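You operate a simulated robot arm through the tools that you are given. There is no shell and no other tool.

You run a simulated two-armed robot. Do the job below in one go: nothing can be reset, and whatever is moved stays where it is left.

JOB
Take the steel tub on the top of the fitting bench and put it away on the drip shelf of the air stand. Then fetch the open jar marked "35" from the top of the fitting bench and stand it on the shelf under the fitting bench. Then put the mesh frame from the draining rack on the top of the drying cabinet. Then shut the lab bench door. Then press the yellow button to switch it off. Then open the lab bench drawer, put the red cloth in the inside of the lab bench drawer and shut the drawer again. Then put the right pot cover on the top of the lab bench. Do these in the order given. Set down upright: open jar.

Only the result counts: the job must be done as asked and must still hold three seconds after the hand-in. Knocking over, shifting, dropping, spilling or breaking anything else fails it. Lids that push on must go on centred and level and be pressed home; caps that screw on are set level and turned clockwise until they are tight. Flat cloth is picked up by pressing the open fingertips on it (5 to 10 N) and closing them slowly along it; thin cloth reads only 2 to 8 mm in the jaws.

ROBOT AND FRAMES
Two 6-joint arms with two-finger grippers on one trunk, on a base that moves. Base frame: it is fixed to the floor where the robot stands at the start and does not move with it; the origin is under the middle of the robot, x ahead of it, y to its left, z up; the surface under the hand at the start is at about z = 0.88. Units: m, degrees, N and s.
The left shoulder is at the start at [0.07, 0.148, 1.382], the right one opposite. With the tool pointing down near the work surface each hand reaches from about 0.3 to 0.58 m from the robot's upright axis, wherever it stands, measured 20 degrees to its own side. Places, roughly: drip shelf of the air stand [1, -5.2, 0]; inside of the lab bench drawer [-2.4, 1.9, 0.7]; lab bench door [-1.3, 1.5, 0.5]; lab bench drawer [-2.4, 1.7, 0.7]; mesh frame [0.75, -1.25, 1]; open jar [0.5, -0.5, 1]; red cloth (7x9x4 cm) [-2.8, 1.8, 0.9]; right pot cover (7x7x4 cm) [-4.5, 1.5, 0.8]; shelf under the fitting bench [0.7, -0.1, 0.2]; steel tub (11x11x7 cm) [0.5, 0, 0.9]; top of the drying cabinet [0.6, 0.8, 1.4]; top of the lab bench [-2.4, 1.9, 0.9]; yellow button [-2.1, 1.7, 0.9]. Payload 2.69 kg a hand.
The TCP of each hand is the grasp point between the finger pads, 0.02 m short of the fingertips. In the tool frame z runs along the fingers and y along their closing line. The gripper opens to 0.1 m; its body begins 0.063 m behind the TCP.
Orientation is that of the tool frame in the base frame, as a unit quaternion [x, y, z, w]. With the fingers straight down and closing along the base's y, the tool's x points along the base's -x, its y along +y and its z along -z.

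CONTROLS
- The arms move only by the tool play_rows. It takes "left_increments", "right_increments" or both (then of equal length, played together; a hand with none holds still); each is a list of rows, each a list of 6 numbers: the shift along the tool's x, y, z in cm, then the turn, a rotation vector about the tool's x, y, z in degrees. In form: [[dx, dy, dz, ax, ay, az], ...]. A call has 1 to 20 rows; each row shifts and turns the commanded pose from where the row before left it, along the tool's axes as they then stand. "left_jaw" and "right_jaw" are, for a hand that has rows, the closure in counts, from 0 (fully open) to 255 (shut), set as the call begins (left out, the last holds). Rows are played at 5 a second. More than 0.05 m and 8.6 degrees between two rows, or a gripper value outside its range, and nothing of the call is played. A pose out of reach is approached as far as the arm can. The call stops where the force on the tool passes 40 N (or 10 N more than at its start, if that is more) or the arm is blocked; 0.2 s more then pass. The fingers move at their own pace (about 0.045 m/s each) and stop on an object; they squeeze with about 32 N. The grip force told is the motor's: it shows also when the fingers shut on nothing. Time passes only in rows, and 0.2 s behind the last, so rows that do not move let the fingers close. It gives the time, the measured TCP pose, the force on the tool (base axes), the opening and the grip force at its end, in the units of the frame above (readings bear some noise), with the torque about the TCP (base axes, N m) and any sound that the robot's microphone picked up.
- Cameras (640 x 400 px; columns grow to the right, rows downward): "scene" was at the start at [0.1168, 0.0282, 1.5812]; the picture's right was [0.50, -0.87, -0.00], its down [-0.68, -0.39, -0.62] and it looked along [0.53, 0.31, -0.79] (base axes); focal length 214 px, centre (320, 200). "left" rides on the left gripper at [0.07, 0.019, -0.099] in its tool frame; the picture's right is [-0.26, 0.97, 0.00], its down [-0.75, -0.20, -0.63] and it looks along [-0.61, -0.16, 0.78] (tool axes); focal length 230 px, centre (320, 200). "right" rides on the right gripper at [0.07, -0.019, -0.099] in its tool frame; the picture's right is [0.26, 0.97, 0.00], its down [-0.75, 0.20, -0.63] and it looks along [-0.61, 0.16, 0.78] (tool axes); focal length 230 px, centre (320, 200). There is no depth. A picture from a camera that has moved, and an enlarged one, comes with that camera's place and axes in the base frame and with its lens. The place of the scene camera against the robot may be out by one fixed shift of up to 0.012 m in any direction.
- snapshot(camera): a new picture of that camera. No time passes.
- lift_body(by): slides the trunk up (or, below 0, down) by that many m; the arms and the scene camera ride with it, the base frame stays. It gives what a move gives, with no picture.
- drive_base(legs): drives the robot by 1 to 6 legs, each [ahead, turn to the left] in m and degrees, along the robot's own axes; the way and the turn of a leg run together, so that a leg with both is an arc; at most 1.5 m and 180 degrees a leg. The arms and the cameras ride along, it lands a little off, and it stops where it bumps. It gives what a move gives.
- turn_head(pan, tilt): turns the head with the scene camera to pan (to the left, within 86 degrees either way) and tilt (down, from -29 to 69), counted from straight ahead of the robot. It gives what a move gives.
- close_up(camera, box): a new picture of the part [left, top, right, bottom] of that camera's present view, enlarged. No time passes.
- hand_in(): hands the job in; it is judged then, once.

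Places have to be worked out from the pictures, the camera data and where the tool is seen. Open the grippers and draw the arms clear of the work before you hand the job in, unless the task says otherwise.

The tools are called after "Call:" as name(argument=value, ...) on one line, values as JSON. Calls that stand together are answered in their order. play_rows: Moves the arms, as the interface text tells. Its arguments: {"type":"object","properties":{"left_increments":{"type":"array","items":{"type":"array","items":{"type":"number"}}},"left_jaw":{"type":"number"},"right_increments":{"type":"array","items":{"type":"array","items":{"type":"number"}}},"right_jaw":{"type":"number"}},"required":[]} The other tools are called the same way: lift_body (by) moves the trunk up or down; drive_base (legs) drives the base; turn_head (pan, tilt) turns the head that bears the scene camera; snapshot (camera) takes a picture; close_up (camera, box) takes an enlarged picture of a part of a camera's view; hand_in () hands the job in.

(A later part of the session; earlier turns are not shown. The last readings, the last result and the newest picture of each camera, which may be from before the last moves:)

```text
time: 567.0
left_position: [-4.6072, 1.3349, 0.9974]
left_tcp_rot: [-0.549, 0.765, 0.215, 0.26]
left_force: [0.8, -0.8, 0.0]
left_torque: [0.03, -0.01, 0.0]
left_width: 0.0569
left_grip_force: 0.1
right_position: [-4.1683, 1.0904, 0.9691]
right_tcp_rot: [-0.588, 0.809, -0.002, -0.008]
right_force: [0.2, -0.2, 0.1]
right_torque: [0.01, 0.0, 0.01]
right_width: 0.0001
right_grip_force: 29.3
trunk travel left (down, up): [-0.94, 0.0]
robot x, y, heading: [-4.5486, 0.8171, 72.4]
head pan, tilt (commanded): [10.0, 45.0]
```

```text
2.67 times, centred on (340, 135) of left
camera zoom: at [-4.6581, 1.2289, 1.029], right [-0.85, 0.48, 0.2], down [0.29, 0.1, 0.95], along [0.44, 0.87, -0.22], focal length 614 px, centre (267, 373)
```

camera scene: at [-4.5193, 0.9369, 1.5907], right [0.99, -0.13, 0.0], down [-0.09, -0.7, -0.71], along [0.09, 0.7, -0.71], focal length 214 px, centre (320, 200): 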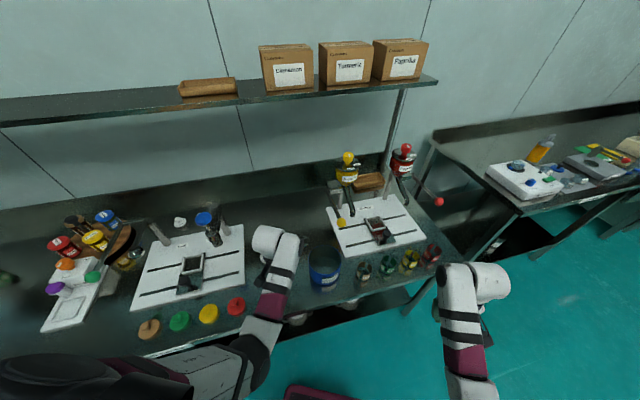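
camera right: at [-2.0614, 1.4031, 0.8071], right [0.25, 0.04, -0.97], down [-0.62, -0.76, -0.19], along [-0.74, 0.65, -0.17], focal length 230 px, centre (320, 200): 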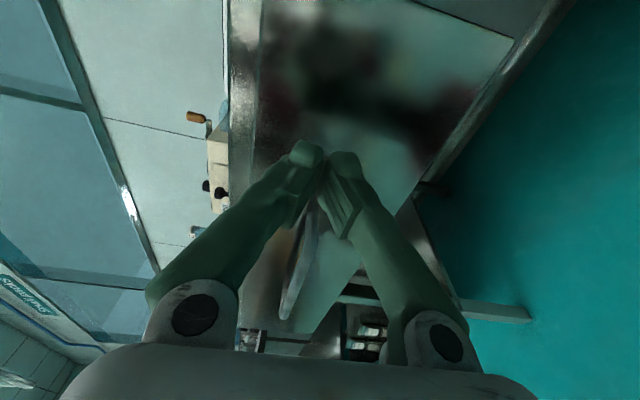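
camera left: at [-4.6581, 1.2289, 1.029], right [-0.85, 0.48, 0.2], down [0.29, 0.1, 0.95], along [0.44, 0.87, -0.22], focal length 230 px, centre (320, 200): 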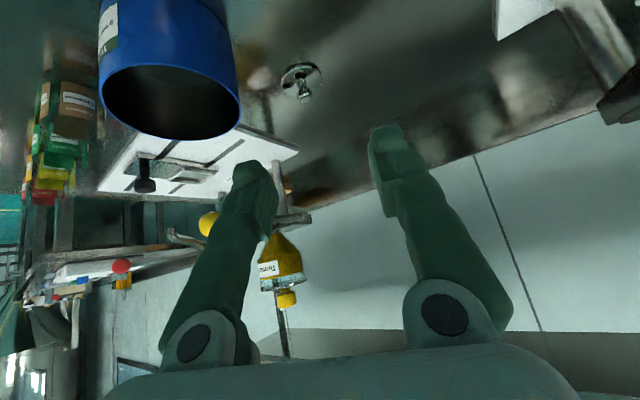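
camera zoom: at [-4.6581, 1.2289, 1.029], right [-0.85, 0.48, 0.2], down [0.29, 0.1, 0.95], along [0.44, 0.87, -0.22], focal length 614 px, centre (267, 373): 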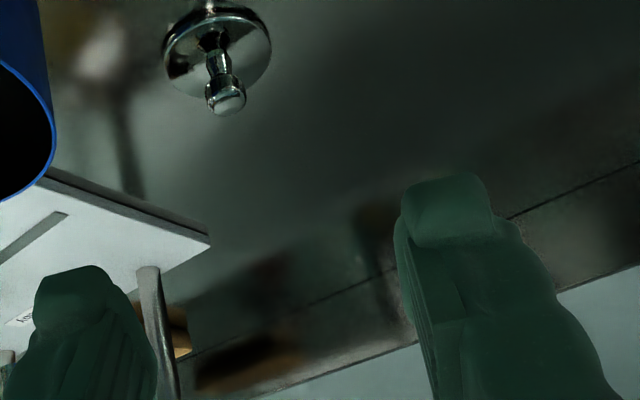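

The cover is a steel disc with a waisted knob; knob top at about [-4.536, 1.494, 0.812]. I lower the trunk 0.12 m and move to a pre-grasp 8 cm back along the tool.

Call:
lift_body(by=-0.12)

Call:
play_rows(left_increments=[[-1.49, -0.37, 1.4, 0, 0, 0], [-1.49, -0.37, 1.4, 0, 0, 0], [-1.49, -0.37, 1.4, 0, 0, 0], [-1.49, -0.37, 1.4, 0, 0, 0], [-1.49, -0.37, 1.4, 0, 0, 0], [-1.49, -0.37, 1.4, 0, 0, 0], [0, 0, 0, 0, 0, 0]])

Call:
snapshot(camera="left")

Call:
close_up(camera="left", box=[240, 60, 440, 210])

```text
time: 568.5
left_position: [-4.6059, 1.3391, 0.8799]
left_tcp_rot: [-0.547, 0.765, 0.217, 0.262]
left_force: [-0.1, 0.6, -0.6]
left_torque: [0.01, -0.02, -0.04]
left_width: 0.0568
left_grip_force: 0.1
right_position: [-4.1686, 1.0911, 0.8505]
right_tcp_rot: [-0.589, 0.808, -0.002, -0.01]
right_force: [-0.1, -0.2, 0.7]
right_torque: [-0.04, -0.01, -0.02]
right_width: 0.0002
right_grip_force: 29.5
trunk travel left (down, up): [-0.82, 0.12]
robot x, y, heading: [-4.5441, 0.8191, 72.6]
head pan, tilt (commanded): [10.0, 45.0]
```

```text
time: 570.1
left_position: [-4.5226, 1.443, 0.8745]
left_tcp_rot: [-0.552, 0.76, 0.197, 0.279]
left_force: [-1.4, 0.3, 0.6]
left_torque: [-0.03, -0.02, 0.01]
left_width: 0.057
left_grip_force: 0.1
right_position: [-4.1688, 1.0895, 0.8498]
right_tcp_rot: [-0.589, 0.808, -0.002, -0.008]
right_force: [0.1, -0.1, 0.9]
right_torque: [0.02, -0.01, 0.03]
right_width: 0.0002
right_grip_force: 29.4
trunk travel left (down, up): [-0.82, 0.12]
robot x, y, heading: [-4.5447, 0.8182, 72.4]
head pan, tilt (commanded): [10.0, 45.0]
```

```text
taken
camera left: at [-4.5766, 1.3375, 0.9052], right [-0.86, 0.49, 0.16], down [0.23, 0.1, 0.97], along [0.46, 0.87, -0.2], focal length 230 px, centre (320, 200)
```

left: 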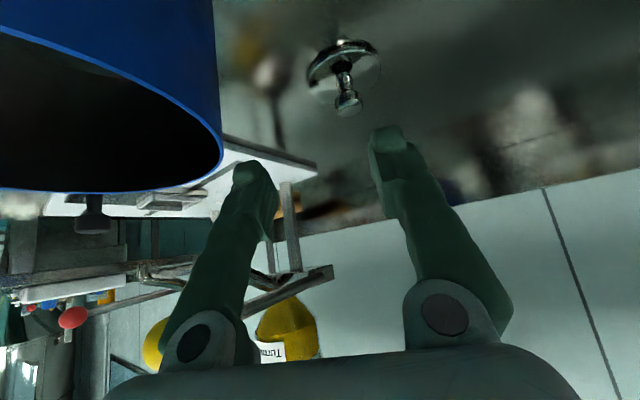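

```text
2.67 times, centred on (340, 135) of left
camera zoom: at [-4.5766, 1.3375, 0.9052], right [-0.86, 0.49, 0.16], down [0.23, 0.1, 0.97], along [0.46, 0.87, -0.2], focal length 614 px, centre (267, 373)
```

zoom: 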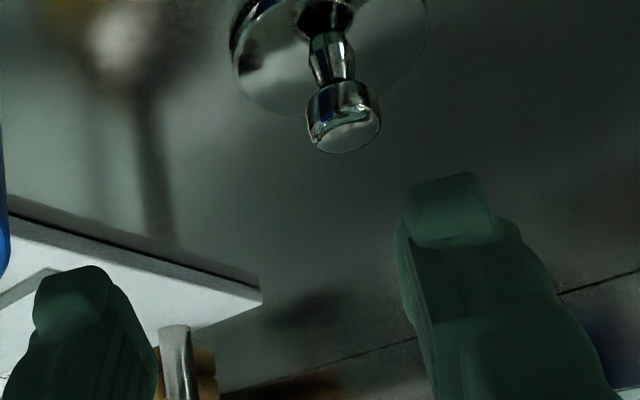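

The knob cap is about 2.6 cm left of the jaw's centre line and 8 cm ahead. I shift left and advance most of the way.

Call:
play_rows(left_increments=[[0.2, 0.9, 0, 0, 0, 0], [0.2, 0.9, 0, 0, 0, 0], [0.2, 0.84, 0, 0, 0, 0], [0.1, 0, 1, 0, 0, 0], [0.1, 0, 1, 0, 0, 0], [0.1, 0, 1, 0, 0, 0], [0.1, 0, 1, 0, 0, 0], [0, 0, 0, 0, 0, 0]])

Call:
snapshot(camera="left")

Call:
close_up(camera="left", box=[240, 80, 440, 230])

```text
time: 571.9
left_position: [-4.5421, 1.4682, 0.8374]
left_tcp_rot: [-0.552, 0.76, 0.196, 0.28]
left_force: [-0.5, -0.7, 0.1]
left_torque: [0.0, 0.03, -0.03]
left_width: 0.0569
left_grip_force: 0.1
right_position: [-4.1677, 1.09, 0.849]
right_tcp_rot: [-0.588, 0.808, -0.002, -0.009]
right_force: [0.0, -0.9, 0.0]
right_torque: [-0.04, 0.01, 0.02]
right_width: 0.0
right_grip_force: 29.9
trunk travel left (down, up): [-0.82, 0.12]
robot x, y, heading: [-4.5484, 0.8147, 72.6]
head pan, tilt (commanded): [10.0, 45.0]
```

```text
taken
camera left: at [-4.596, 1.3622, 0.868], right [-0.86, 0.49, 0.16], down [0.23, 0.1, 0.97], along [0.46, 0.87, -0.2], focal length 230 px, centre (320, 200)
```

left: 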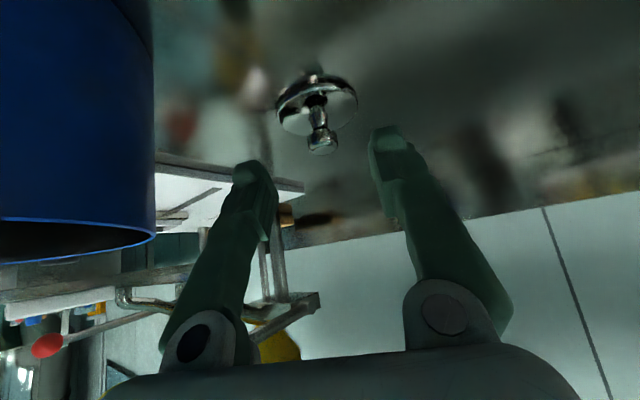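

```text
2.67 times, centred on (340, 155) of left
camera zoom: at [-4.596, 1.3622, 0.868], right [-0.86, 0.49, 0.16], down [0.23, 0.1, 0.97], along [0.46, 0.87, -0.2], focal length 614 px, centre (267, 320)
```

zoom: 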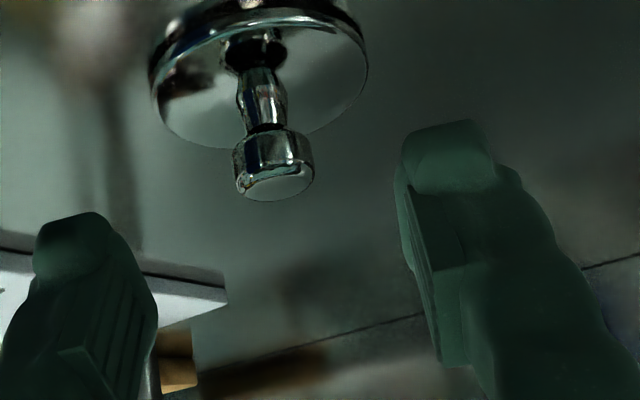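

Centred now. Triangulated, the cap centre is at about [-4.527, 1.513, 0.788]. I advance 6.5 cm along the tool so the cap sits between the pads.

Call:
play_rows(left_increments=[[-0.1, 0, 1, 0, 0, 0], [-0.1, 0, 1, 0, 0, 0], [-0.1, 0, 1, 0, 0, 0], [-0.1, 0, 1, 0, 0, 0], [-0.1, 0, 1, 0, 0, 0], [0, 0, 0, 0, 0, 0]])

Call:
close_up(camera="left", box=[220, 80, 440, 240])

```text
time: 573.3
left_position: [-4.5351, 1.4946, 0.8091]
left_tcp_rot: [-0.552, 0.761, 0.197, 0.28]
left_force: [0.1, 0.9, 0.4]
left_torque: [0.02, 0.03, 0.0]
left_width: 0.0566
left_grip_force: 0.1
left hand out of reach, approached as far as the arm can: row 5
right_position: [-4.1687, 1.0912, 0.8496]
right_tcp_rot: [-0.588, 0.809, -0.002, -0.009]
right_force: [-1.1, -0.7, 0.3]
right_torque: [0.0, 0.03, -0.01]
right_width: 0.0002
right_grip_force: 29.5
trunk travel left (down, up): [-0.82, 0.12]
robot x, y, heading: [-4.5454, 0.8154, 72.5]
head pan, tilt (commanded): [10.0, 45.0]
```

```text
2.50 times, centred on (330, 160) of left
camera zoom: at [-4.5888, 1.3885, 0.8392], right [-0.86, 0.49, 0.16], down [0.23, 0.1, 0.97], along [0.46, 0.87, -0.2], focal length 575 px, centre (295, 300)
```

zoom: 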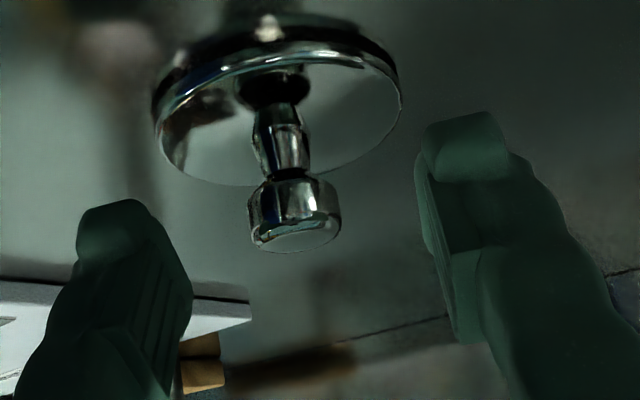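

The arm is at its reach limit 2 cm short. I nudge the base 2 cm forward and the trunk 1.5 cm down to finish the approach.

Call:
drive_base(legs=[[0.02, 0]])

Call:
close_up(camera="left", box=[220, 80, 440, 240])

```text
time: 574.0
left_position: [-4.5309, 1.511, 0.8121]
left_tcp_rot: [-0.551, 0.76, 0.198, 0.281]
left_force: [-0.6, -0.3, 0.3]
left_torque: [0.01, 0.01, -0.01]
left_width: 0.0571
left_grip_force: 0.0
right_position: [-4.1642, 1.106, 0.8522]
right_tcp_rot: [-0.588, 0.809, -0.001, -0.007]
right_force: [-0.4, -1.2, 0.5]
right_torque: [0.03, -0.01, 0.02]
right_width: 0.0002
right_grip_force: 29.6
trunk travel left (down, up): [-0.82, 0.12]
robot x, y, heading: [-4.544, 0.8382, 72.4]
head pan, tilt (commanded): [10.0, 45.0]
```

```text
2.50 times, centred on (330, 160) of left
camera zoom: at [-4.5836, 1.4042, 0.8413], right [-0.86, 0.49, 0.16], down [0.23, 0.1, 0.97], along [0.46, 0.87, -0.2], focal length 575 px, centre (295, 300)
```

zoom: 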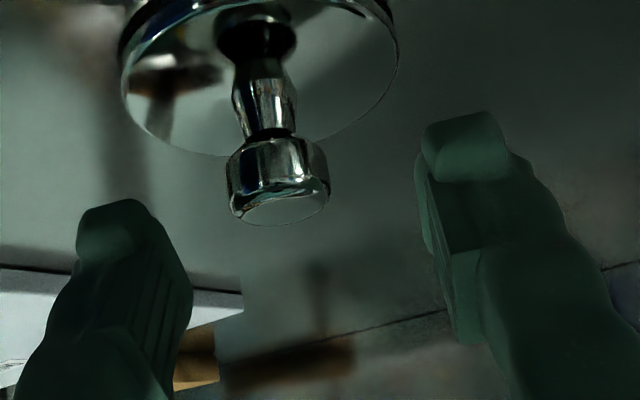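

The cap is centred within a few millimetres. I lower the trunk 2 cm to put the pads beside it.

Call:
lift_body(by=-0.02)

Call:
close_up(camera="left", box=[220, 80, 440, 240])

```text
time: 574.7
left_position: [-4.5292, 1.513, 0.7882]
left_tcp_rot: [-0.552, 0.76, 0.197, 0.28]
left_force: [0.3, 0.0, 0.7]
left_torque: [0.01, 0.0, -0.02]
left_width: 0.0568
left_grip_force: 0.0
right_position: [-4.1621, 1.1098, 0.8298]
right_tcp_rot: [-0.589, 0.808, -0.002, -0.01]
right_force: [-0.6, 0.0, -1.3]
right_torque: [-0.02, 0.01, 0.02]
right_width: 0.0
right_grip_force: 29.3
trunk travel left (down, up): [-0.8, 0.14]
robot x, y, heading: [-4.5411, 0.8393, 72.4]
head pan, tilt (commanded): [10.0, 45.0]
```

```text
2.50 times, centred on (330, 160) of left
camera zoom: at [-4.5827, 1.4069, 0.8192], right [-0.86, 0.49, 0.16], down [0.23, 0.1, 0.97], along [0.46, 0.87, -0.2], focal length 575 px, centre (295, 300)
```

zoom: 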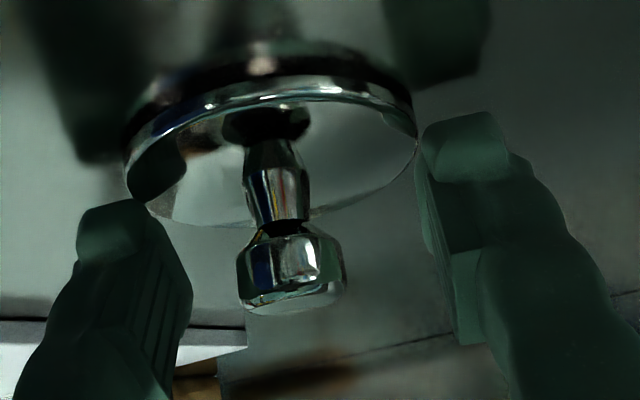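

The cap is exactly at the grasp point. I raise 5 mm to keep the fingertips off the disc, then close.

Call:
lift_body(by=0.006)

Call:
play_rows(left_increments=[[0, 0, 0, 0, 0, 0], [0, 0, 0, 0, 0, 0], [0, 0, 0, 0, 0, 0], [0, 0, 0, 0, 0, 0]], left_jaw=255)

Call:
close_up(camera="left", box=[220, 80, 440, 240])

```text
time: 575.3
left_position: [-4.5283, 1.5118, 0.7947]
left_tcp_rot: [-0.552, 0.76, 0.196, 0.28]
left_force: [-0.4, -0.5, 0.0]
left_torque: [0.03, -0.02, -0.02]
left_width: 0.057
left_grip_force: 0.1
right_position: [-4.1637, 1.1081, 0.8356]
right_tcp_rot: [-0.589, 0.808, -0.002, -0.009]
right_force: [0.0, 0.1, 0.7]
right_torque: [0.0, 0.0, -0.01]
right_width: 0.0
right_grip_force: 29.8
trunk travel left (down, up): [-0.806, 0.134]
robot x, y, heading: [-4.5441, 0.8318, 72.5]
head pan, tilt (commanded): [10.0, 45.0]
```

```text
time: 576.3
left_position: [-4.529, 1.5128, 0.7946]
left_tcp_rot: [-0.552, 0.761, 0.197, 0.28]
left_force: [0.0, -0.3, 0.0]
left_torque: [0.01, -0.01, 0.01]
left_width: 0.0226
left_grip_force: 32.5
right_position: [-4.1636, 1.1108, 0.8354]
right_tcp_rot: [-0.588, 0.809, -0.002, -0.009]
right_force: [-0.4, 0.4, -0.6]
right_torque: [0.0, -0.02, 0.01]
right_width: 0.0
right_grip_force: 29.3
trunk travel left (down, up): [-0.806, 0.134]
robot x, y, heading: [-4.539, 0.8363, 72.5]
head pan, tilt (commanded): [10.0, 45.0]
```

```text
2.50 times, centred on (330, 160) of left
camera zoom: at [-4.5827, 1.4071, 0.825], right [-0.86, 0.49, 0.16], down [0.23, 0.1, 0.97], along [0.46, 0.87, -0.2], focal length 575 px, centre (295, 300)
```

zoom: 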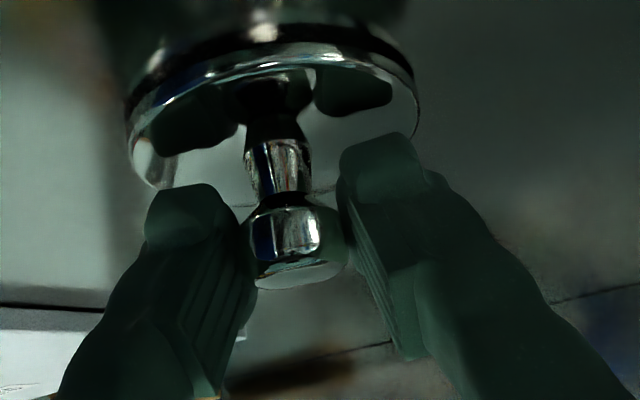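

Knob gripped (22.6 mm, 32 N). I lift straight up with the trunk by 0.1 m and check.

Call:
lift_body(by=0.1)

Call:
snapshot(camera="left")

```text
time: 577.6
left_position: [-4.5298, 1.5135, 0.8952]
left_tcp_rot: [-0.552, 0.761, 0.197, 0.279]
left_force: [0.1, -0.6, -1.7]
left_torque: [-0.02, -0.02, -0.04]
left_width: 0.0225
left_grip_force: 32.3
right_position: [-4.165, 1.1106, 0.9354]
right_tcp_rot: [-0.589, 0.808, -0.001, -0.009]
right_force: [0.0, -0.4, 1.0]
right_torque: [0.0, 0.0, 0.0]
right_width: 0.0001
right_grip_force: 29.4
trunk travel left (down, up): [-0.906, 0.034]
robot x, y, heading: [-4.5379, 0.8329, 72.4]
head pan, tilt (commanded): [10.0, 45.0]
```

```text
taken
camera left: at [-4.5826, 1.4074, 0.9247], right [-0.86, 0.49, 0.16], down [0.23, 0.1, 0.97], along [0.46, 0.87, -0.2], focal length 230 px, centre (320, 200)
```

left: 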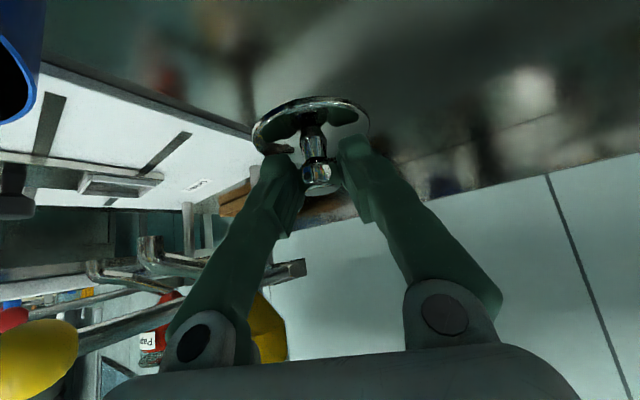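

The cover is held level. I raise the trunk the rest and back away, moving off from the lever ball and the can.

Call:
lift_body(by=0.034)

Call:
drive_base(legs=[[-0.4, 0]])

Call:
turn_head(pan=0, tilt=35)

Call:
snapshot(camera="scene")

Call:
snapshot(camera="left")

```text
time: 578.4
left_position: [-4.5287, 1.5131, 0.9287]
left_tcp_rot: [-0.552, 0.76, 0.197, 0.28]
left_force: [0.0, -0.7, -2.7]
left_torque: [-0.03, 0.0, -0.01]
left_width: 0.0223
left_grip_force: 31.6
right_position: [-4.1619, 1.1093, 0.9699]
right_tcp_rot: [-0.588, 0.809, -0.002, -0.009]
right_force: [-0.7, 0.4, -0.4]
right_torque: [0.01, 0.02, 0.0]
right_width: 0.0
right_grip_force: 29.3
trunk travel left (down, up): [-0.94, 0.0]
robot x, y, heading: [-4.5415, 0.8341, 72.5]
head pan, tilt (commanded): [10.0, 45.0]
```

```text
time: 580.9
left_position: [-4.6489, 1.1295, 0.9275]
left_tcp_rot: [-0.551, 0.762, 0.196, 0.28]
left_force: [0.0, 0.5, -1.6]
left_torque: [-0.02, -0.02, 0.0]
left_width: 0.0225
left_grip_force: 32.3
right_position: [-4.2848, 0.7254, 0.9676]
right_tcp_rot: [-0.588, 0.809, -0.002, -0.009]
right_force: [1.1, -0.9, 0.2]
right_torque: [-0.01, -0.02, 0.01]
right_width: 0.0
right_grip_force: 29.9
trunk travel left (down, up): [-0.94, 0.0]
robot x, y, heading: [-4.6621, 0.4524, 72.2]
head pan, tilt (commanded): [10.0, 45.0]
```

```text
time: 581.6
left_position: [-4.6486, 1.1278, 0.9285]
left_tcp_rot: [-0.551, 0.761, 0.196, 0.28]
left_force: [-0.1, 0.8, -1.6]
left_torque: [-0.03, -0.02, 0.01]
left_width: 0.0221
left_grip_force: 32.2
right_position: [-4.2841, 0.7231, 0.9703]
right_tcp_rot: [-0.588, 0.809, -0.002, -0.01]
right_force: [-0.2, 0.7, 0.4]
right_torque: [-0.01, 0.0, -0.02]
right_width: 0.0
right_grip_force: 29.6
trunk travel left (down, up): [-0.94, 0.0]
robot x, y, heading: [-4.6628, 0.4491, 72.4]
head pan, tilt (commanded): [0.0, 35.0]
```

```text
taken
camera scene: at [-4.6196, 0.5745, 1.6054], right [0.95, -0.3, 0.0], down [-0.17, -0.55, -0.82], along [0.25, 0.78, -0.57], focal length 214 px, centre (320, 200)
```

scene: 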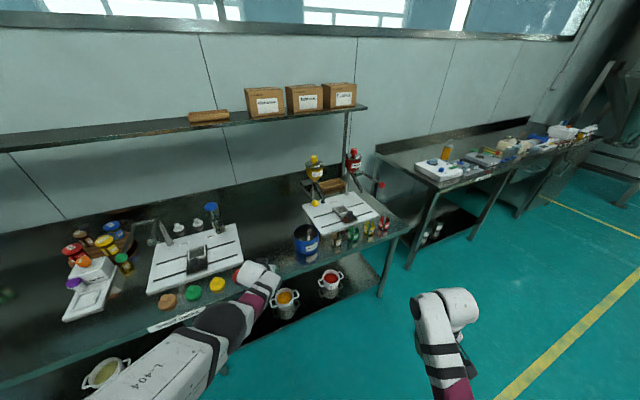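

```text
taken
camera left: at [-4.7033, 1.0225, 0.9587], right [-0.86, 0.49, 0.16], down [0.23, 0.1, 0.97], along [0.46, 0.86, -0.2], focal length 230 px, centre (320, 200)
```

left: 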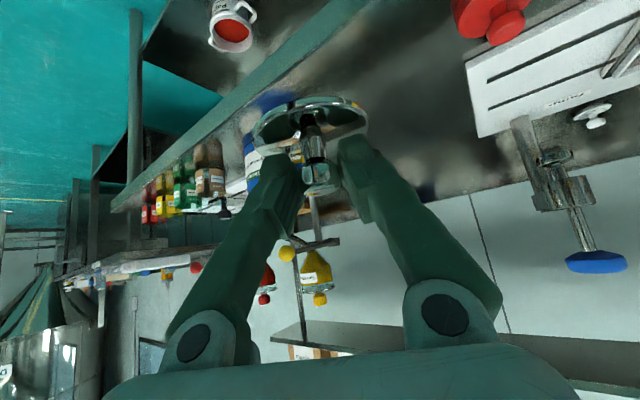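

Cover secured. I drive back toward the lab bench: turn to face +x, travel 2.35 m and turn to face the bench.

Call:
drive_base(legs=[[0, -71], [1.5, 0], [0.85, 0], [0, 99]])

Call:
play_rows(left_increments=[[-1.6, 0, -1.91, 0, 0, 0], [-1.6, 0, -1.91, 0, 0, 0], [-1.6, 0, -1.91, 0, 0, 0], [-1.6, 0, -1.91, 0, 0, 0], [-1.6, 0, -1.91, 0, 0, 0], [-1.6, 0, -1.91, 0, 0, 0], [-1.6, 0, -1.91, 0, 0, 0], [-1.6, 0, -1.91, 0, 0, 0], [0, 0, 0, 0, 0, 0]])

Call:
turn_head(pan=15, tilt=35)

Call:
snapshot(camera="scene")

```text
time: 600.5
left_position: [-2.5834, 1.0597, 0.9278]
left_tcp_rot: [0.712, -0.613, -0.256, -0.228]
left_force: [-1.5, -0.9, -2.1]
left_torque: [0.0, 0.02, -0.02]
left_width: 0.0216
left_grip_force: 32.0
right_position: [-2.0759, 0.8621, 0.9694]
right_tcp_rot: [0.759, -0.651, 0.005, 0.008]
right_force: [-0.7, -0.1, -0.1]
right_torque: [-0.01, -0.01, -0.03]
right_width: 0.0
right_grip_force: 29.3
trunk travel left (down, up): [-0.94, 0.0]
robot x, y, heading: [-2.2914, 0.4522, 99.0]
head pan, tilt (commanded): [0.0, 35.0]
```

```text
time: 602.5
left_position: [-2.5859, 1.0597, 1.1279]
left_tcp_rot: [0.712, -0.613, -0.255, -0.227]
left_force: [0.1, 0.0, -2.0]
left_torque: [0.01, 0.02, -0.02]
left_width: 0.0218
left_grip_force: 32.1
right_position: [-2.076, 0.8619, 0.9692]
right_tcp_rot: [0.759, -0.652, 0.004, 0.007]
right_force: [0.7, -0.5, 0.7]
right_torque: [0.0, 0.0, -0.01]
right_width: 0.0
right_grip_force: 29.0
trunk travel left (down, up): [-0.94, 0.0]
robot x, y, heading: [-2.2937, 0.4487, 98.9]
head pan, tilt (commanded): [0.0, 35.0]
```

```text
time: 603.3
left_position: [-2.5861, 1.0583, 1.128]
left_tcp_rot: [0.712, -0.613, -0.255, -0.227]
left_force: [0.4, 0.1, -1.5]
left_torque: [-0.02, 0.02, -0.03]
left_width: 0.0218
left_grip_force: 31.9
right_position: [-2.0759, 0.8619, 0.9695]
right_tcp_rot: [0.759, -0.652, 0.005, 0.008]
right_force: [0.1, 0.5, -0.1]
right_torque: [0.01, -0.01, -0.01]
right_width: 0.0002
right_grip_force: 29.7
trunk travel left (down, up): [-0.94, 0.0]
robot x, y, heading: [-2.2928, 0.4507, 99.0]
head pan, tilt (commanded): [15.0, 35.0]
```

```text
taken
camera scene: at [-2.3343, 0.5702, 1.6054], right [0.91, 0.41, 0.0], down [0.23, -0.52, -0.82], along [-0.33, 0.75, -0.57], focal length 214 px, centre (320, 200)
```

scene: 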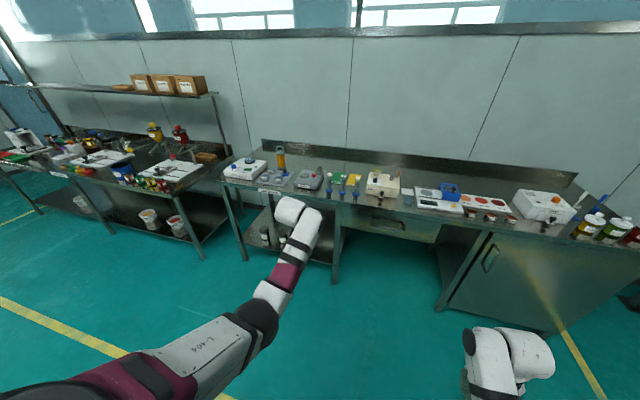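

I plan to set the cover on the free strip at the back of the lab bench, behind the mats, around [-2.68, 1.97]. Flying 10 cm above the cylinders, I drive in.

Call:
drive_base(legs=[[0, -5], [0.6, 0]])

Call:
snapshot(camera="left")

Call:
turn_head(pan=20, tilt=40)

Call:
snapshot(camera="scene")

```text
time: 607.2
left_position: [-2.5657, 1.6835, 1.1287]
left_tcp_rot: [0.682, -0.646, -0.244, -0.239]
left_force: [-0.9, -0.3, -1.4]
left_torque: [0.01, 0.0, -0.01]
left_width: 0.0217
left_grip_force: 32.2
right_position: [-2.077, 1.4406, 0.9698]
right_tcp_rot: [0.727, -0.687, 0.005, 0.008]
right_force: [0.1, 0.4, 0.0]
right_torque: [0.0, -0.01, 0.01]
right_width: 0.0
right_grip_force: 29.9
trunk travel left (down, up): [-0.94, 0.0]
robot x, y, heading: [-2.3307, 1.0505, 93.5]
head pan, tilt (commanded): [15.0, 35.0]
```

```text
taken
camera left: at [-2.5783, 1.5652, 1.1587], right [-0.98, 0.15, 0.16], down [0.18, 0.18, 0.97], along [0.12, 0.97, -0.2], focal length 230 px, centre (320, 200)
```

left: 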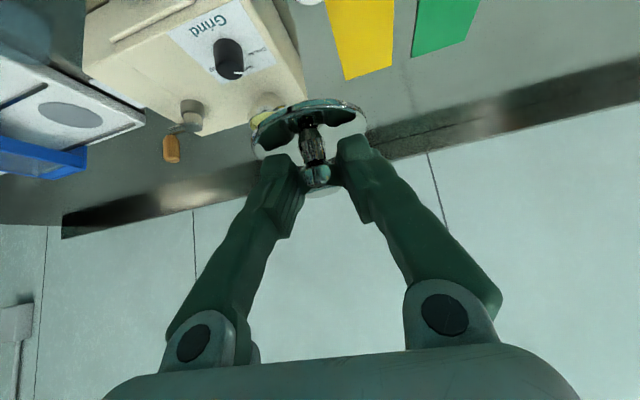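

```text
time: 607.9
left_position: [-2.5673, 1.6851, 1.1271]
left_tcp_rot: [0.682, -0.646, -0.245, -0.24]
left_force: [-0.1, 0.1, -1.7]
left_torque: [0.0, 0.0, 0.01]
left_width: 0.0217
left_grip_force: 31.9
right_position: [-2.0782, 1.4412, 0.9687]
right_tcp_rot: [0.727, -0.686, 0.005, 0.008]
right_force: [0.3, 0.0, 0.0]
right_torque: [-0.01, -0.02, 0.01]
right_width: 0.0
right_grip_force: 29.2
trunk travel left (down, up): [-0.94, 0.0]
robot x, y, heading: [-2.3296, 1.0516, 93.7]
head pan, tilt (commanded): [20.0, 40.0]
```

```text
taken
camera scene: at [-2.3676, 1.1688, 1.598], right [0.92, 0.4, 0.0], down [0.26, -0.59, -0.77], along [-0.31, 0.7, -0.64], focal length 214 px, centre (320, 200)
```

scene: 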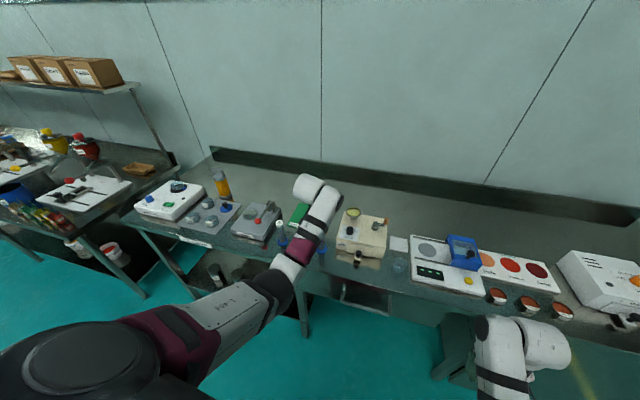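

The right hand would come near the blue chamber box if I go on, so I first pull it back and out to the side.

Call:
play_rows(right_increments=[[1, -0.8, 0.6, 0, 0, 0], [1.2, -0.8, 0.6, 0, 0, 0], [1.2, -0.8, 0.6, 0, 0, 0], [1.2, -0.8, 0.6, 0, 0, 0], [1.2, -0.8, 0.4, 0, 0, 0], [1.2, -0.5, 0.4, 0, 0, 0], [0, 0, 0, 0, 0, 0]])

Call:
drive_base(legs=[[0.29, 0]])

Call:
snapshot(camera="left")

Call:
snapshot(camera="scene")

```text
time: 609.5
left_position: [-2.566, 1.6865, 1.1276]
left_tcp_rot: [0.683, -0.646, -0.245, -0.239]
left_force: [0.3, -0.6, -1.4]
left_torque: [-0.03, -0.02, -0.01]
left_width: 0.0218
left_grip_force: 32.4
right_position: [-2.0299, 1.3726, 0.9373]
right_tcp_rot: [0.727, -0.687, 0.005, 0.008]
right_force: [-0.1, 0.0, 1.0]
right_torque: [0.03, 0.02, -0.03]
right_width: 0.0
right_grip_force: 29.5
trunk travel left (down, up): [-0.94, 0.0]
robot x, y, heading: [-2.3337, 1.047, 93.6]
head pan, tilt (commanded): [20.0, 40.0]
```

```text
time: 611.5
left_position: [-2.5851, 1.9743, 1.1291]
left_tcp_rot: [0.682, -0.646, -0.245, -0.239]
left_force: [-0.3, 0.2, -1.0]
left_torque: [-0.03, 0.01, 0.02]
left_width: 0.0214
left_grip_force: 32.3
right_position: [-2.0483, 1.6629, 0.9388]
right_tcp_rot: [0.727, -0.687, 0.004, 0.007]
right_force: [0.1, 0.3, 0.3]
right_torque: [0.04, 0.04, 0.0]
right_width: 0.0
right_grip_force: 29.3
trunk travel left (down, up): [-0.94, 0.0]
robot x, y, heading: [-2.3483, 1.341, 93.5]
head pan, tilt (commanded): [20.0, 40.0]
```

```text
taken
camera left: at [-2.5974, 1.8558, 1.1591], right [-0.98, 0.15, 0.16], down [0.18, 0.18, 0.97], along [0.11, 0.97, -0.2], focal length 230 px, centre (320, 200)
```

left: 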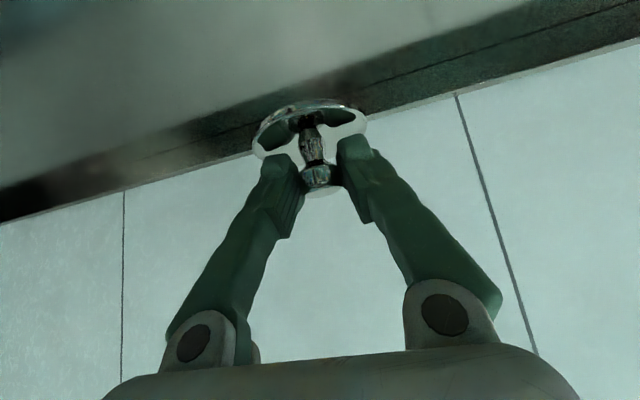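

```text
taken
camera scene: at [-2.3859, 1.4579, 1.5982], right [0.92, 0.4, 0.0], down [0.26, -0.59, -0.77], along [-0.31, 0.7, -0.64], focal length 214 px, centre (320, 200)
```

scene: 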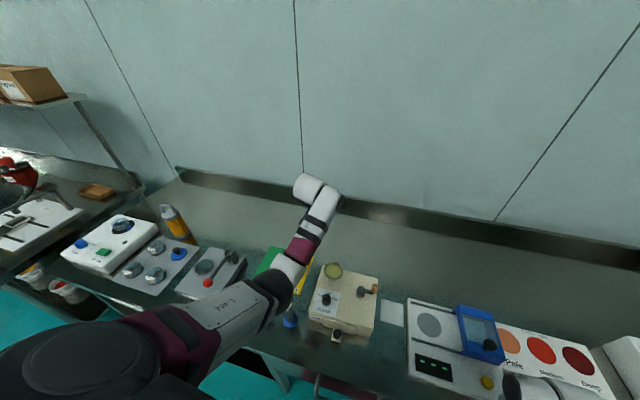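

The hand is over the free back strip at about [-2.585, 1.974]. I lower with the arm only (the right hand is close to the bench edge), 18 cm first.

Call:
play_rows(left_increments=[[1.16, 0, 1.38, 0, 0, 0], [1.16, 0, 1.38, 0, 0, 0], [1.16, 0, 1.38, 0, 0, 0], [1.16, 0, 1.38, 0, 0, 0], [1.16, 0, 1.38, 0, 0, 0], [1.16, 0, 1.38, 0, 0, 0], [1.16, 0, 1.38, 0, 0, 0], [1.16, 0, 1.38, 0, 0, 0], [0, 0, 0, 0, 0, 0]])

Call:
snapshot(camera="left")

Call:
snapshot(camera="scene")

```text
time: 613.5
left_position: [-2.5819, 1.9776, 0.9832]
left_tcp_rot: [0.682, -0.646, -0.245, -0.239]
left_force: [0.6, 0.0, -1.0]
left_torque: [0.02, -0.02, 0.01]
left_width: 0.0215
left_grip_force: 32.1
right_position: [-2.0485, 1.6638, 0.938]
right_tcp_rot: [0.727, -0.686, 0.005, 0.008]
right_force: [0.3, 1.0, 0.0]
right_torque: [-0.02, 0.01, -0.01]
right_width: 0.0001
right_grip_force: 29.2
trunk travel left (down, up): [-0.94, 0.0]
robot x, y, heading: [-2.3531, 1.3407, 93.5]
head pan, tilt (commanded): [20.0, 40.0]
```

```text
taken
camera left: at [-2.5941, 1.8596, 1.0131], right [-0.98, 0.15, 0.16], down [0.18, 0.18, 0.97], along [0.11, 0.97, -0.2], focal length 230 px, centre (320, 200)
```

left: 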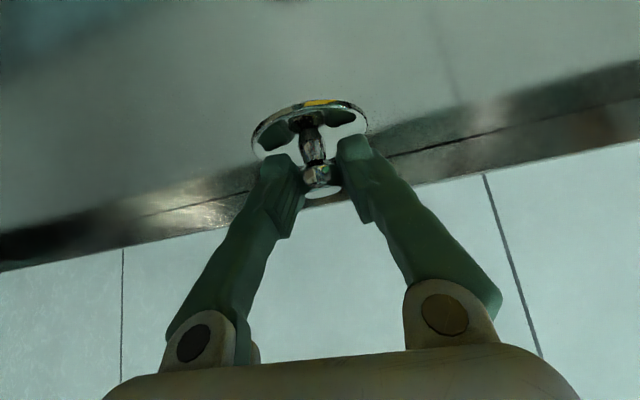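

```text
taken
camera scene: at [-2.3861, 1.4612, 1.5979], right [0.92, 0.4, 0.0], down [0.26, -0.59, -0.77], along [-0.31, 0.7, -0.64], focal length 214 px, centre (320, 200)
```

scene: 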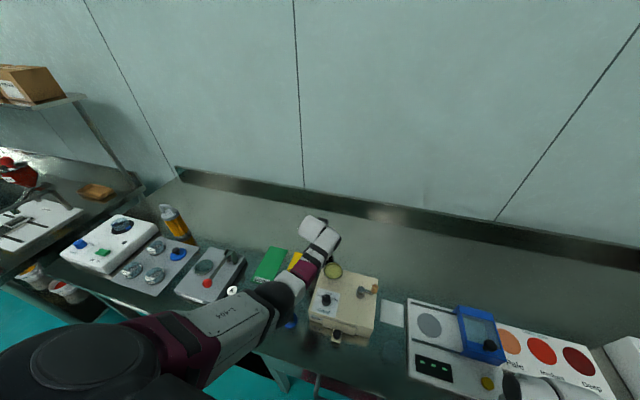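

I zoom in to check the forearm's clearance to the mill's bowl and the cylinders before going lower.

Call:
close_up(camera="scene", box=[220, 200, 400, 350])

```text
2.67 times, centred on (310, 275) of scene
camera zoom: at [-2.3861, 1.4612, 1.5979], right [0.92, 0.4, 0.0], down [0.26, -0.59, -0.77], along [-0.31, 0.7, -0.64], focal length 572 px, centre (347, 0)
```

zoom: 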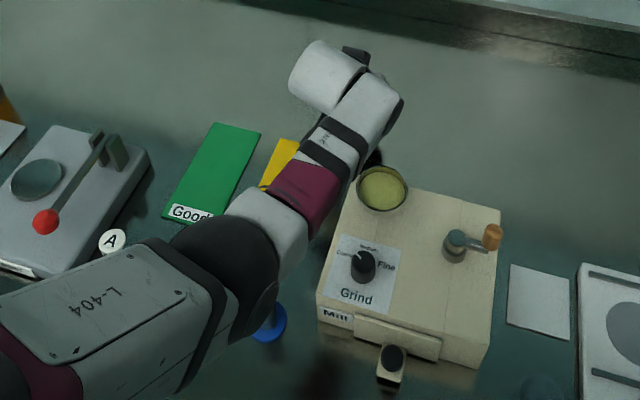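

The forearm's end passes above the mill's bowl (rim z≈0.99). For more margin I shift the hand 4.5 cm to the left before lowering further.

Call:
play_rows(left_increments=[[0, 1.5, 0, 0, 0, 0], [0, 1.5, 0, 0, 0, 0], [0, 1.5, 0, 0, 0, 0], [0, 0, 0, 0, 0, 0]])

Call:
play_rows(left_increments=[[0.64, 0, 0.76, 0, 0, 0], [0.64, 0, 0.76, 0, 0, 0], [0.64, 0, 0.76, 0, 0, 0], [0.64, 0, 0.76, 0, 0, 0], [0, 0, 0, 0, 0, 0]])

Call:
snapshot(camera="left")

Call:
close_up(camera="scene", box=[220, 200, 400, 350])

```text
time: 614.5
left_position: [-2.6285, 1.9767, 0.981]
left_tcp_rot: [0.682, -0.646, -0.244, -0.239]
left_force: [-0.7, -0.7, -2.0]
left_torque: [-0.02, -0.03, -0.01]
left_width: 0.0214
left_grip_force: 31.9
right_position: [-2.0482, 1.664, 0.9385]
right_tcp_rot: [0.727, -0.687, 0.005, 0.008]
right_force: [0.6, 0.0, 0.2]
right_torque: [0.0, 0.0, -0.02]
right_width: 0.0
right_grip_force: 29.5
trunk travel left (down, up): [-0.94, 0.0]
robot x, y, heading: [-2.3483, 1.342, 93.6]
head pan, tilt (commanded): [20.0, 40.0]
```

```text
time: 615.7
left_position: [-2.6291, 1.974, 0.9418]
left_tcp_rot: [0.683, -0.645, -0.245, -0.239]
left_force: [-0.1, -0.1, -2.3]
left_torque: [0.0, 0.0, -0.01]
left_width: 0.0216
left_grip_force: 32.2
right_position: [-2.0483, 1.6646, 0.9388]
right_tcp_rot: [0.727, -0.687, 0.005, 0.008]
right_force: [0.5, -0.6, -0.6]
right_torque: [0.01, -0.02, -0.02]
right_width: 0.0
right_grip_force: 29.3
trunk travel left (down, up): [-0.94, 0.0]
robot x, y, heading: [-2.3498, 1.3427, 93.8]
head pan, tilt (commanded): [20.0, 40.0]
```

```text
taken
camera left: at [-2.6411, 1.8564, 0.9729], right [-0.98, 0.15, 0.16], down [0.18, 0.18, 0.97], along [0.11, 0.97, -0.2], focal length 230 px, centre (320, 200)
```

left: 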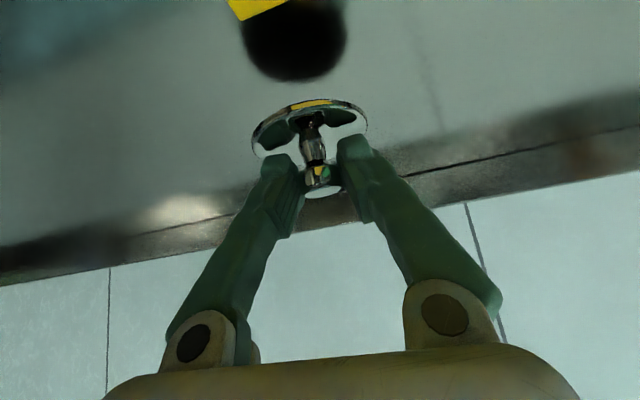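

```text
2.67 times, centred on (310, 275) of scene
camera zoom: at [-2.3862, 1.4612, 1.5979], right [0.92, 0.4, 0.0], down [0.26, -0.59, -0.77], along [-0.31, 0.7, -0.64], focal length 572 px, centre (347, 0)
```

zoom: 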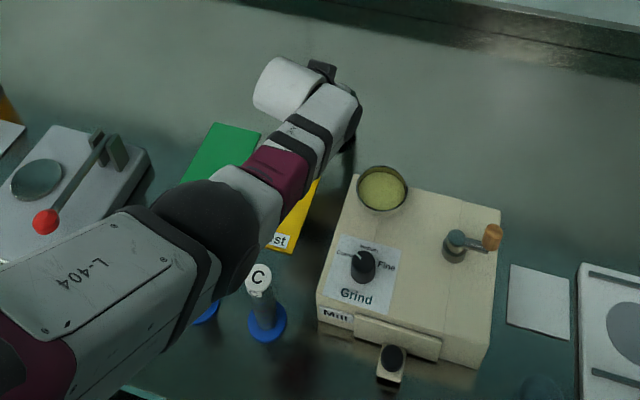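

Clear of the bowl, and the cover's reflection shows about 2 cm to go, well off the yellow mat. I lower in small steps.

Call:
play_rows(left_increments=[[0.26, 0, 0.31, 0, 0, 0], [0.26, 0, 0.31, 0, 0, 0], [0.26, 0, 0.31, 0, 0, 0], [0.26, 0, 0.31, 0, 0, 0], [0, 0, 0, 0, 0, 0]])

Call:
snapshot(camera="left")

```text
time: 616.9
left_position: [-2.6286, 1.9739, 0.927]
left_tcp_rot: [0.683, -0.646, -0.245, -0.239]
left_force: [0.0, -0.1, -1.3]
left_torque: [0.04, -0.01, -0.03]
left_width: 0.0215
left_grip_force: 32.1
right_position: [-2.0491, 1.6659, 0.9395]
right_tcp_rot: [0.727, -0.687, 0.004, 0.007]
right_force: [-0.1, 0.1, 0.1]
right_torque: [-0.01, 0.0, -0.03]
right_width: 0.0
right_grip_force: 29.8
trunk travel left (down, up): [-0.94, 0.0]
robot x, y, heading: [-2.3469, 1.3375, 93.7]
head pan, tilt (commanded): [20.0, 40.0]
```

```text
taken
camera left: at [-2.6407, 1.8555, 0.9572], right [-0.98, 0.15, 0.16], down [0.18, 0.18, 0.97], along [0.11, 0.97, -0.2], focal length 230 px, centre (320, 200)
```

left: 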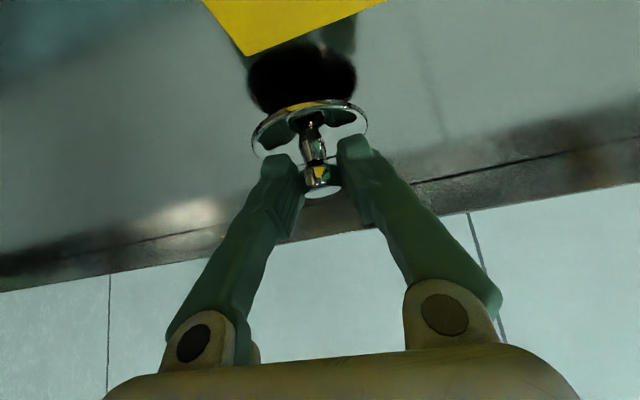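

About 7 mm left. I continue in 2–3 mm steps.

Call:
play_rows(left_increments=[[0.19, 0, 0.23, 0, 0, 0], [0.19, 0, 0.23, 0, 0, 0], [0, 0, 0, 0, 0, 0]])

```text
time: 617.7
left_position: [-2.6289, 1.9723, 0.9251]
left_tcp_rot: [0.683, -0.646, -0.244, -0.239]
left_force: [0.0, 0.1, -1.6]
left_torque: [0.0, 0.04, 0.03]
left_width: 0.0217
left_grip_force: 32.0
left hand out of reach, approached as far as the arm can: row 2
right_position: [-2.0477, 1.6644, 0.9391]
right_tcp_rot: [0.727, -0.687, 0.005, 0.008]
right_force: [-0.1, 0.4, -0.2]
right_torque: [0.01, -0.02, -0.01]
right_width: 0.0
right_grip_force: 30.1
trunk travel left (down, up): [-0.94, 0.0]
robot x, y, heading: [-2.3529, 1.339, 93.5]
head pan, tilt (commanded): [20.0, 40.0]
```

Arm limit reached; I lower the trunk by 5 mm steps instead (the right fingertips keep over 2 cm above the bench).

Call:
lift_body(by=-0.005)

Call:
snapshot(camera="left")

```text
time: 618.2
left_position: [-2.6289, 1.9724, 0.9196]
left_tcp_rot: [0.682, -0.647, -0.244, -0.24]
left_force: [0.9, 0.5, -0.4]
left_torque: [0.02, 0.01, -0.01]
left_width: 0.0218
left_grip_force: 31.8
right_position: [-2.0481, 1.664, 0.9329]
right_tcp_rot: [0.727, -0.686, 0.004, 0.008]
right_force: [0.1, -0.2, -0.9]
right_torque: [0.0, 0.02, 0.05]
right_width: 0.0
right_grip_force: 29.7
trunk travel left (down, up): [-0.935, 0.005]
robot x, y, heading: [-2.3502, 1.3425, 93.7]
head pan, tilt (commanded): [20.0, 40.0]
```

```text
taken
camera left: at [-2.641, 1.8544, 0.9503], right [-0.98, 0.15, 0.16], down [0.18, 0.18, 0.97], along [0.11, 0.97, -0.2], focal length 230 px, centre (320, 200)
```

left: 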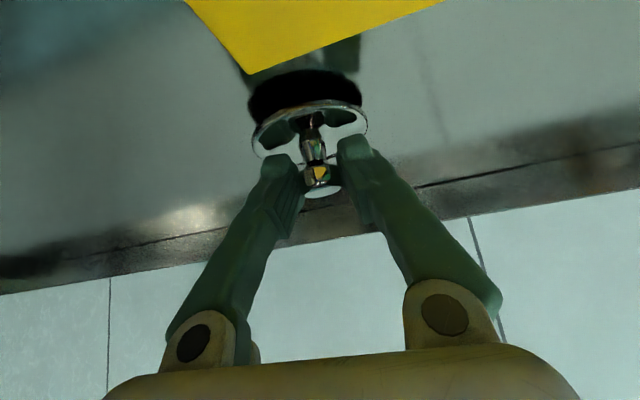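

Almost there. I lower 4 mm more.

Call:
lift_body(by=-0.004)

Call:
lift_body(by=-0.002)

Call:
snapshot(camera="left")

```text
time: 618.7
left_position: [-2.629, 1.9723, 0.9156]
left_tcp_rot: [0.682, -0.647, -0.244, -0.239]
left_force: [0.0, -0.1, -2.6]
left_torque: [0.0, -0.03, -0.03]
left_width: 0.0218
left_grip_force: 31.9
right_position: [-2.0484, 1.6645, 0.9294]
right_tcp_rot: [0.727, -0.686, 0.004, 0.008]
right_force: [-0.4, -0.1, -0.4]
right_torque: [-0.02, -0.05, 0.04]
right_width: 0.0
right_grip_force: 29.4
trunk travel left (down, up): [-0.931, 0.009]
robot x, y, heading: [-2.3481, 1.3421, 93.4]
head pan, tilt (commanded): [20.0, 40.0]
```

```text
time: 619.3
left_position: [-2.629, 1.9729, 0.9147]
left_tcp_rot: [0.682, -0.646, -0.245, -0.239]
left_force: [-0.4, -0.1, 2.1]
left_torque: [0.03, 0.1, 0.0]
left_width: 0.0217
left_grip_force: 32.1
right_position: [-2.0485, 1.6625, 0.9271]
right_tcp_rot: [0.727, -0.686, 0.003, 0.008]
right_force: [0.0, 0.7, 0.1]
right_torque: [0.02, -0.03, 0.0]
right_width: 0.0
right_grip_force: 29.5
trunk travel left (down, up): [-0.929, 0.011]
robot x, y, heading: [-2.3453, 1.3411, 93.7]
head pan, tilt (commanded): [20.0, 40.0]
```

```text
taken
camera left: at [-2.641, 1.8541, 0.9453], right [-0.98, 0.15, 0.16], down [0.18, 0.18, 0.97], along [0.11, 0.97, -0.2], focal length 230 px, centre (320, 200)
```

left: 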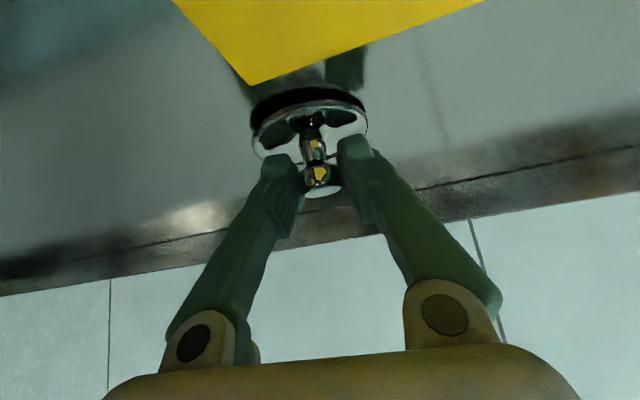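

Contact is starting. One more 2 mm, then release.

Call:
lift_body(by=-0.002)

Call:
close_up(camera="left", box=[200, 50, 440, 220])

```text
time: 619.8
left_position: [-2.6276, 1.973, 0.9143]
left_tcp_rot: [0.682, -0.646, -0.246, -0.24]
left_force: [0.4, 1.3, 5.0]
left_torque: [0.2, 0.23, -0.03]
left_width: 0.0219
left_grip_force: 31.4
right_position: [-2.0467, 1.6636, 0.9259]
right_tcp_rot: [0.727, -0.686, 0.004, 0.007]
right_force: [0.6, 0.3, -0.7]
right_torque: [0.01, 0.01, 0.03]
right_width: 0.0
right_grip_force: 30.2
trunk travel left (down, up): [-0.927, 0.013]
robot x, y, heading: [-2.3489, 1.3408, 93.5]
head pan, tilt (commanded): [20.0, 40.0]
```

```text
2.35 times, centred on (320, 135) of left
camera zoom: at [-2.6404, 1.8539, 0.944], right [-0.98, 0.15, 0.16], down [0.18, 0.18, 0.97], along [0.11, 0.97, -0.2], focal length 541 px, centre (320, 353)
```

zoom: 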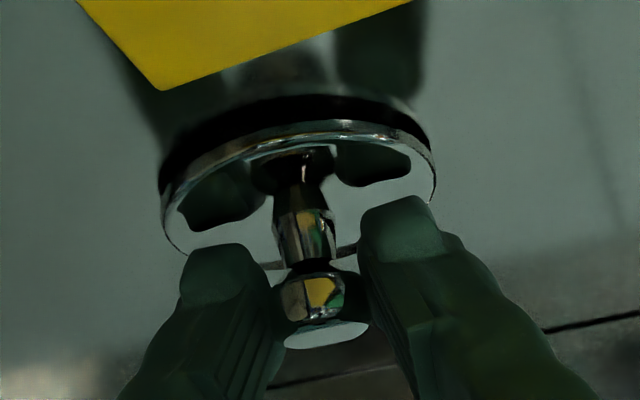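

It stands on the bench top with about 5 N. I open the jaw and check.

Call:
play_rows(left_increments=[[0, 0, 0, 0, 0, 0], [0, 0, 0, 0, 0, 0], [0, 0, 0, 0, 0, 0]], left_jaw=130)

Call:
close_up(camera="left", box=[200, 50, 440, 220])

```text
time: 620.6
left_position: [-2.6286, 1.9726, 0.9114]
left_tcp_rot: [0.682, -0.646, -0.244, -0.24]
left_force: [-0.2, -0.6, 0.4]
left_torque: [0.02, -0.02, -0.01]
left_width: 0.0488
left_grip_force: 0.0
right_position: [-2.0485, 1.6642, 0.9257]
right_tcp_rot: [0.727, -0.687, 0.005, 0.008]
right_force: [0.1, -0.3, -0.9]
right_torque: [0.01, 0.02, 0.0]
right_width: 0.0002
right_grip_force: 29.5
trunk travel left (down, up): [-0.927, 0.013]
robot x, y, heading: [-2.3492, 1.3432, 93.4]
head pan, tilt (commanded): [20.0, 40.0]
```

```text
2.35 times, centred on (320, 135) of left
camera zoom: at [-2.6409, 1.854, 0.9425], right [-0.98, 0.15, 0.16], down [0.18, 0.18, 0.97], along [0.11, 0.97, -0.2], focal length 541 px, centre (320, 353)
```

zoom: 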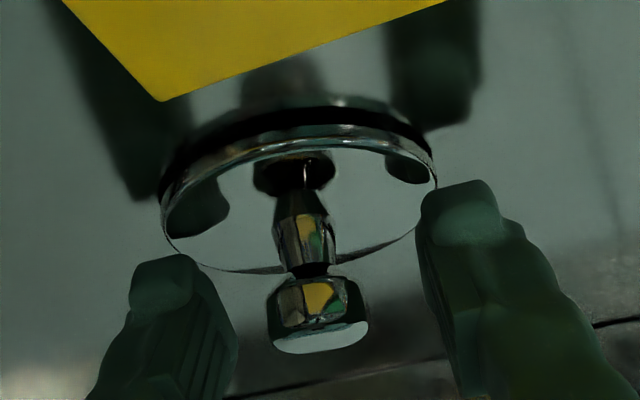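

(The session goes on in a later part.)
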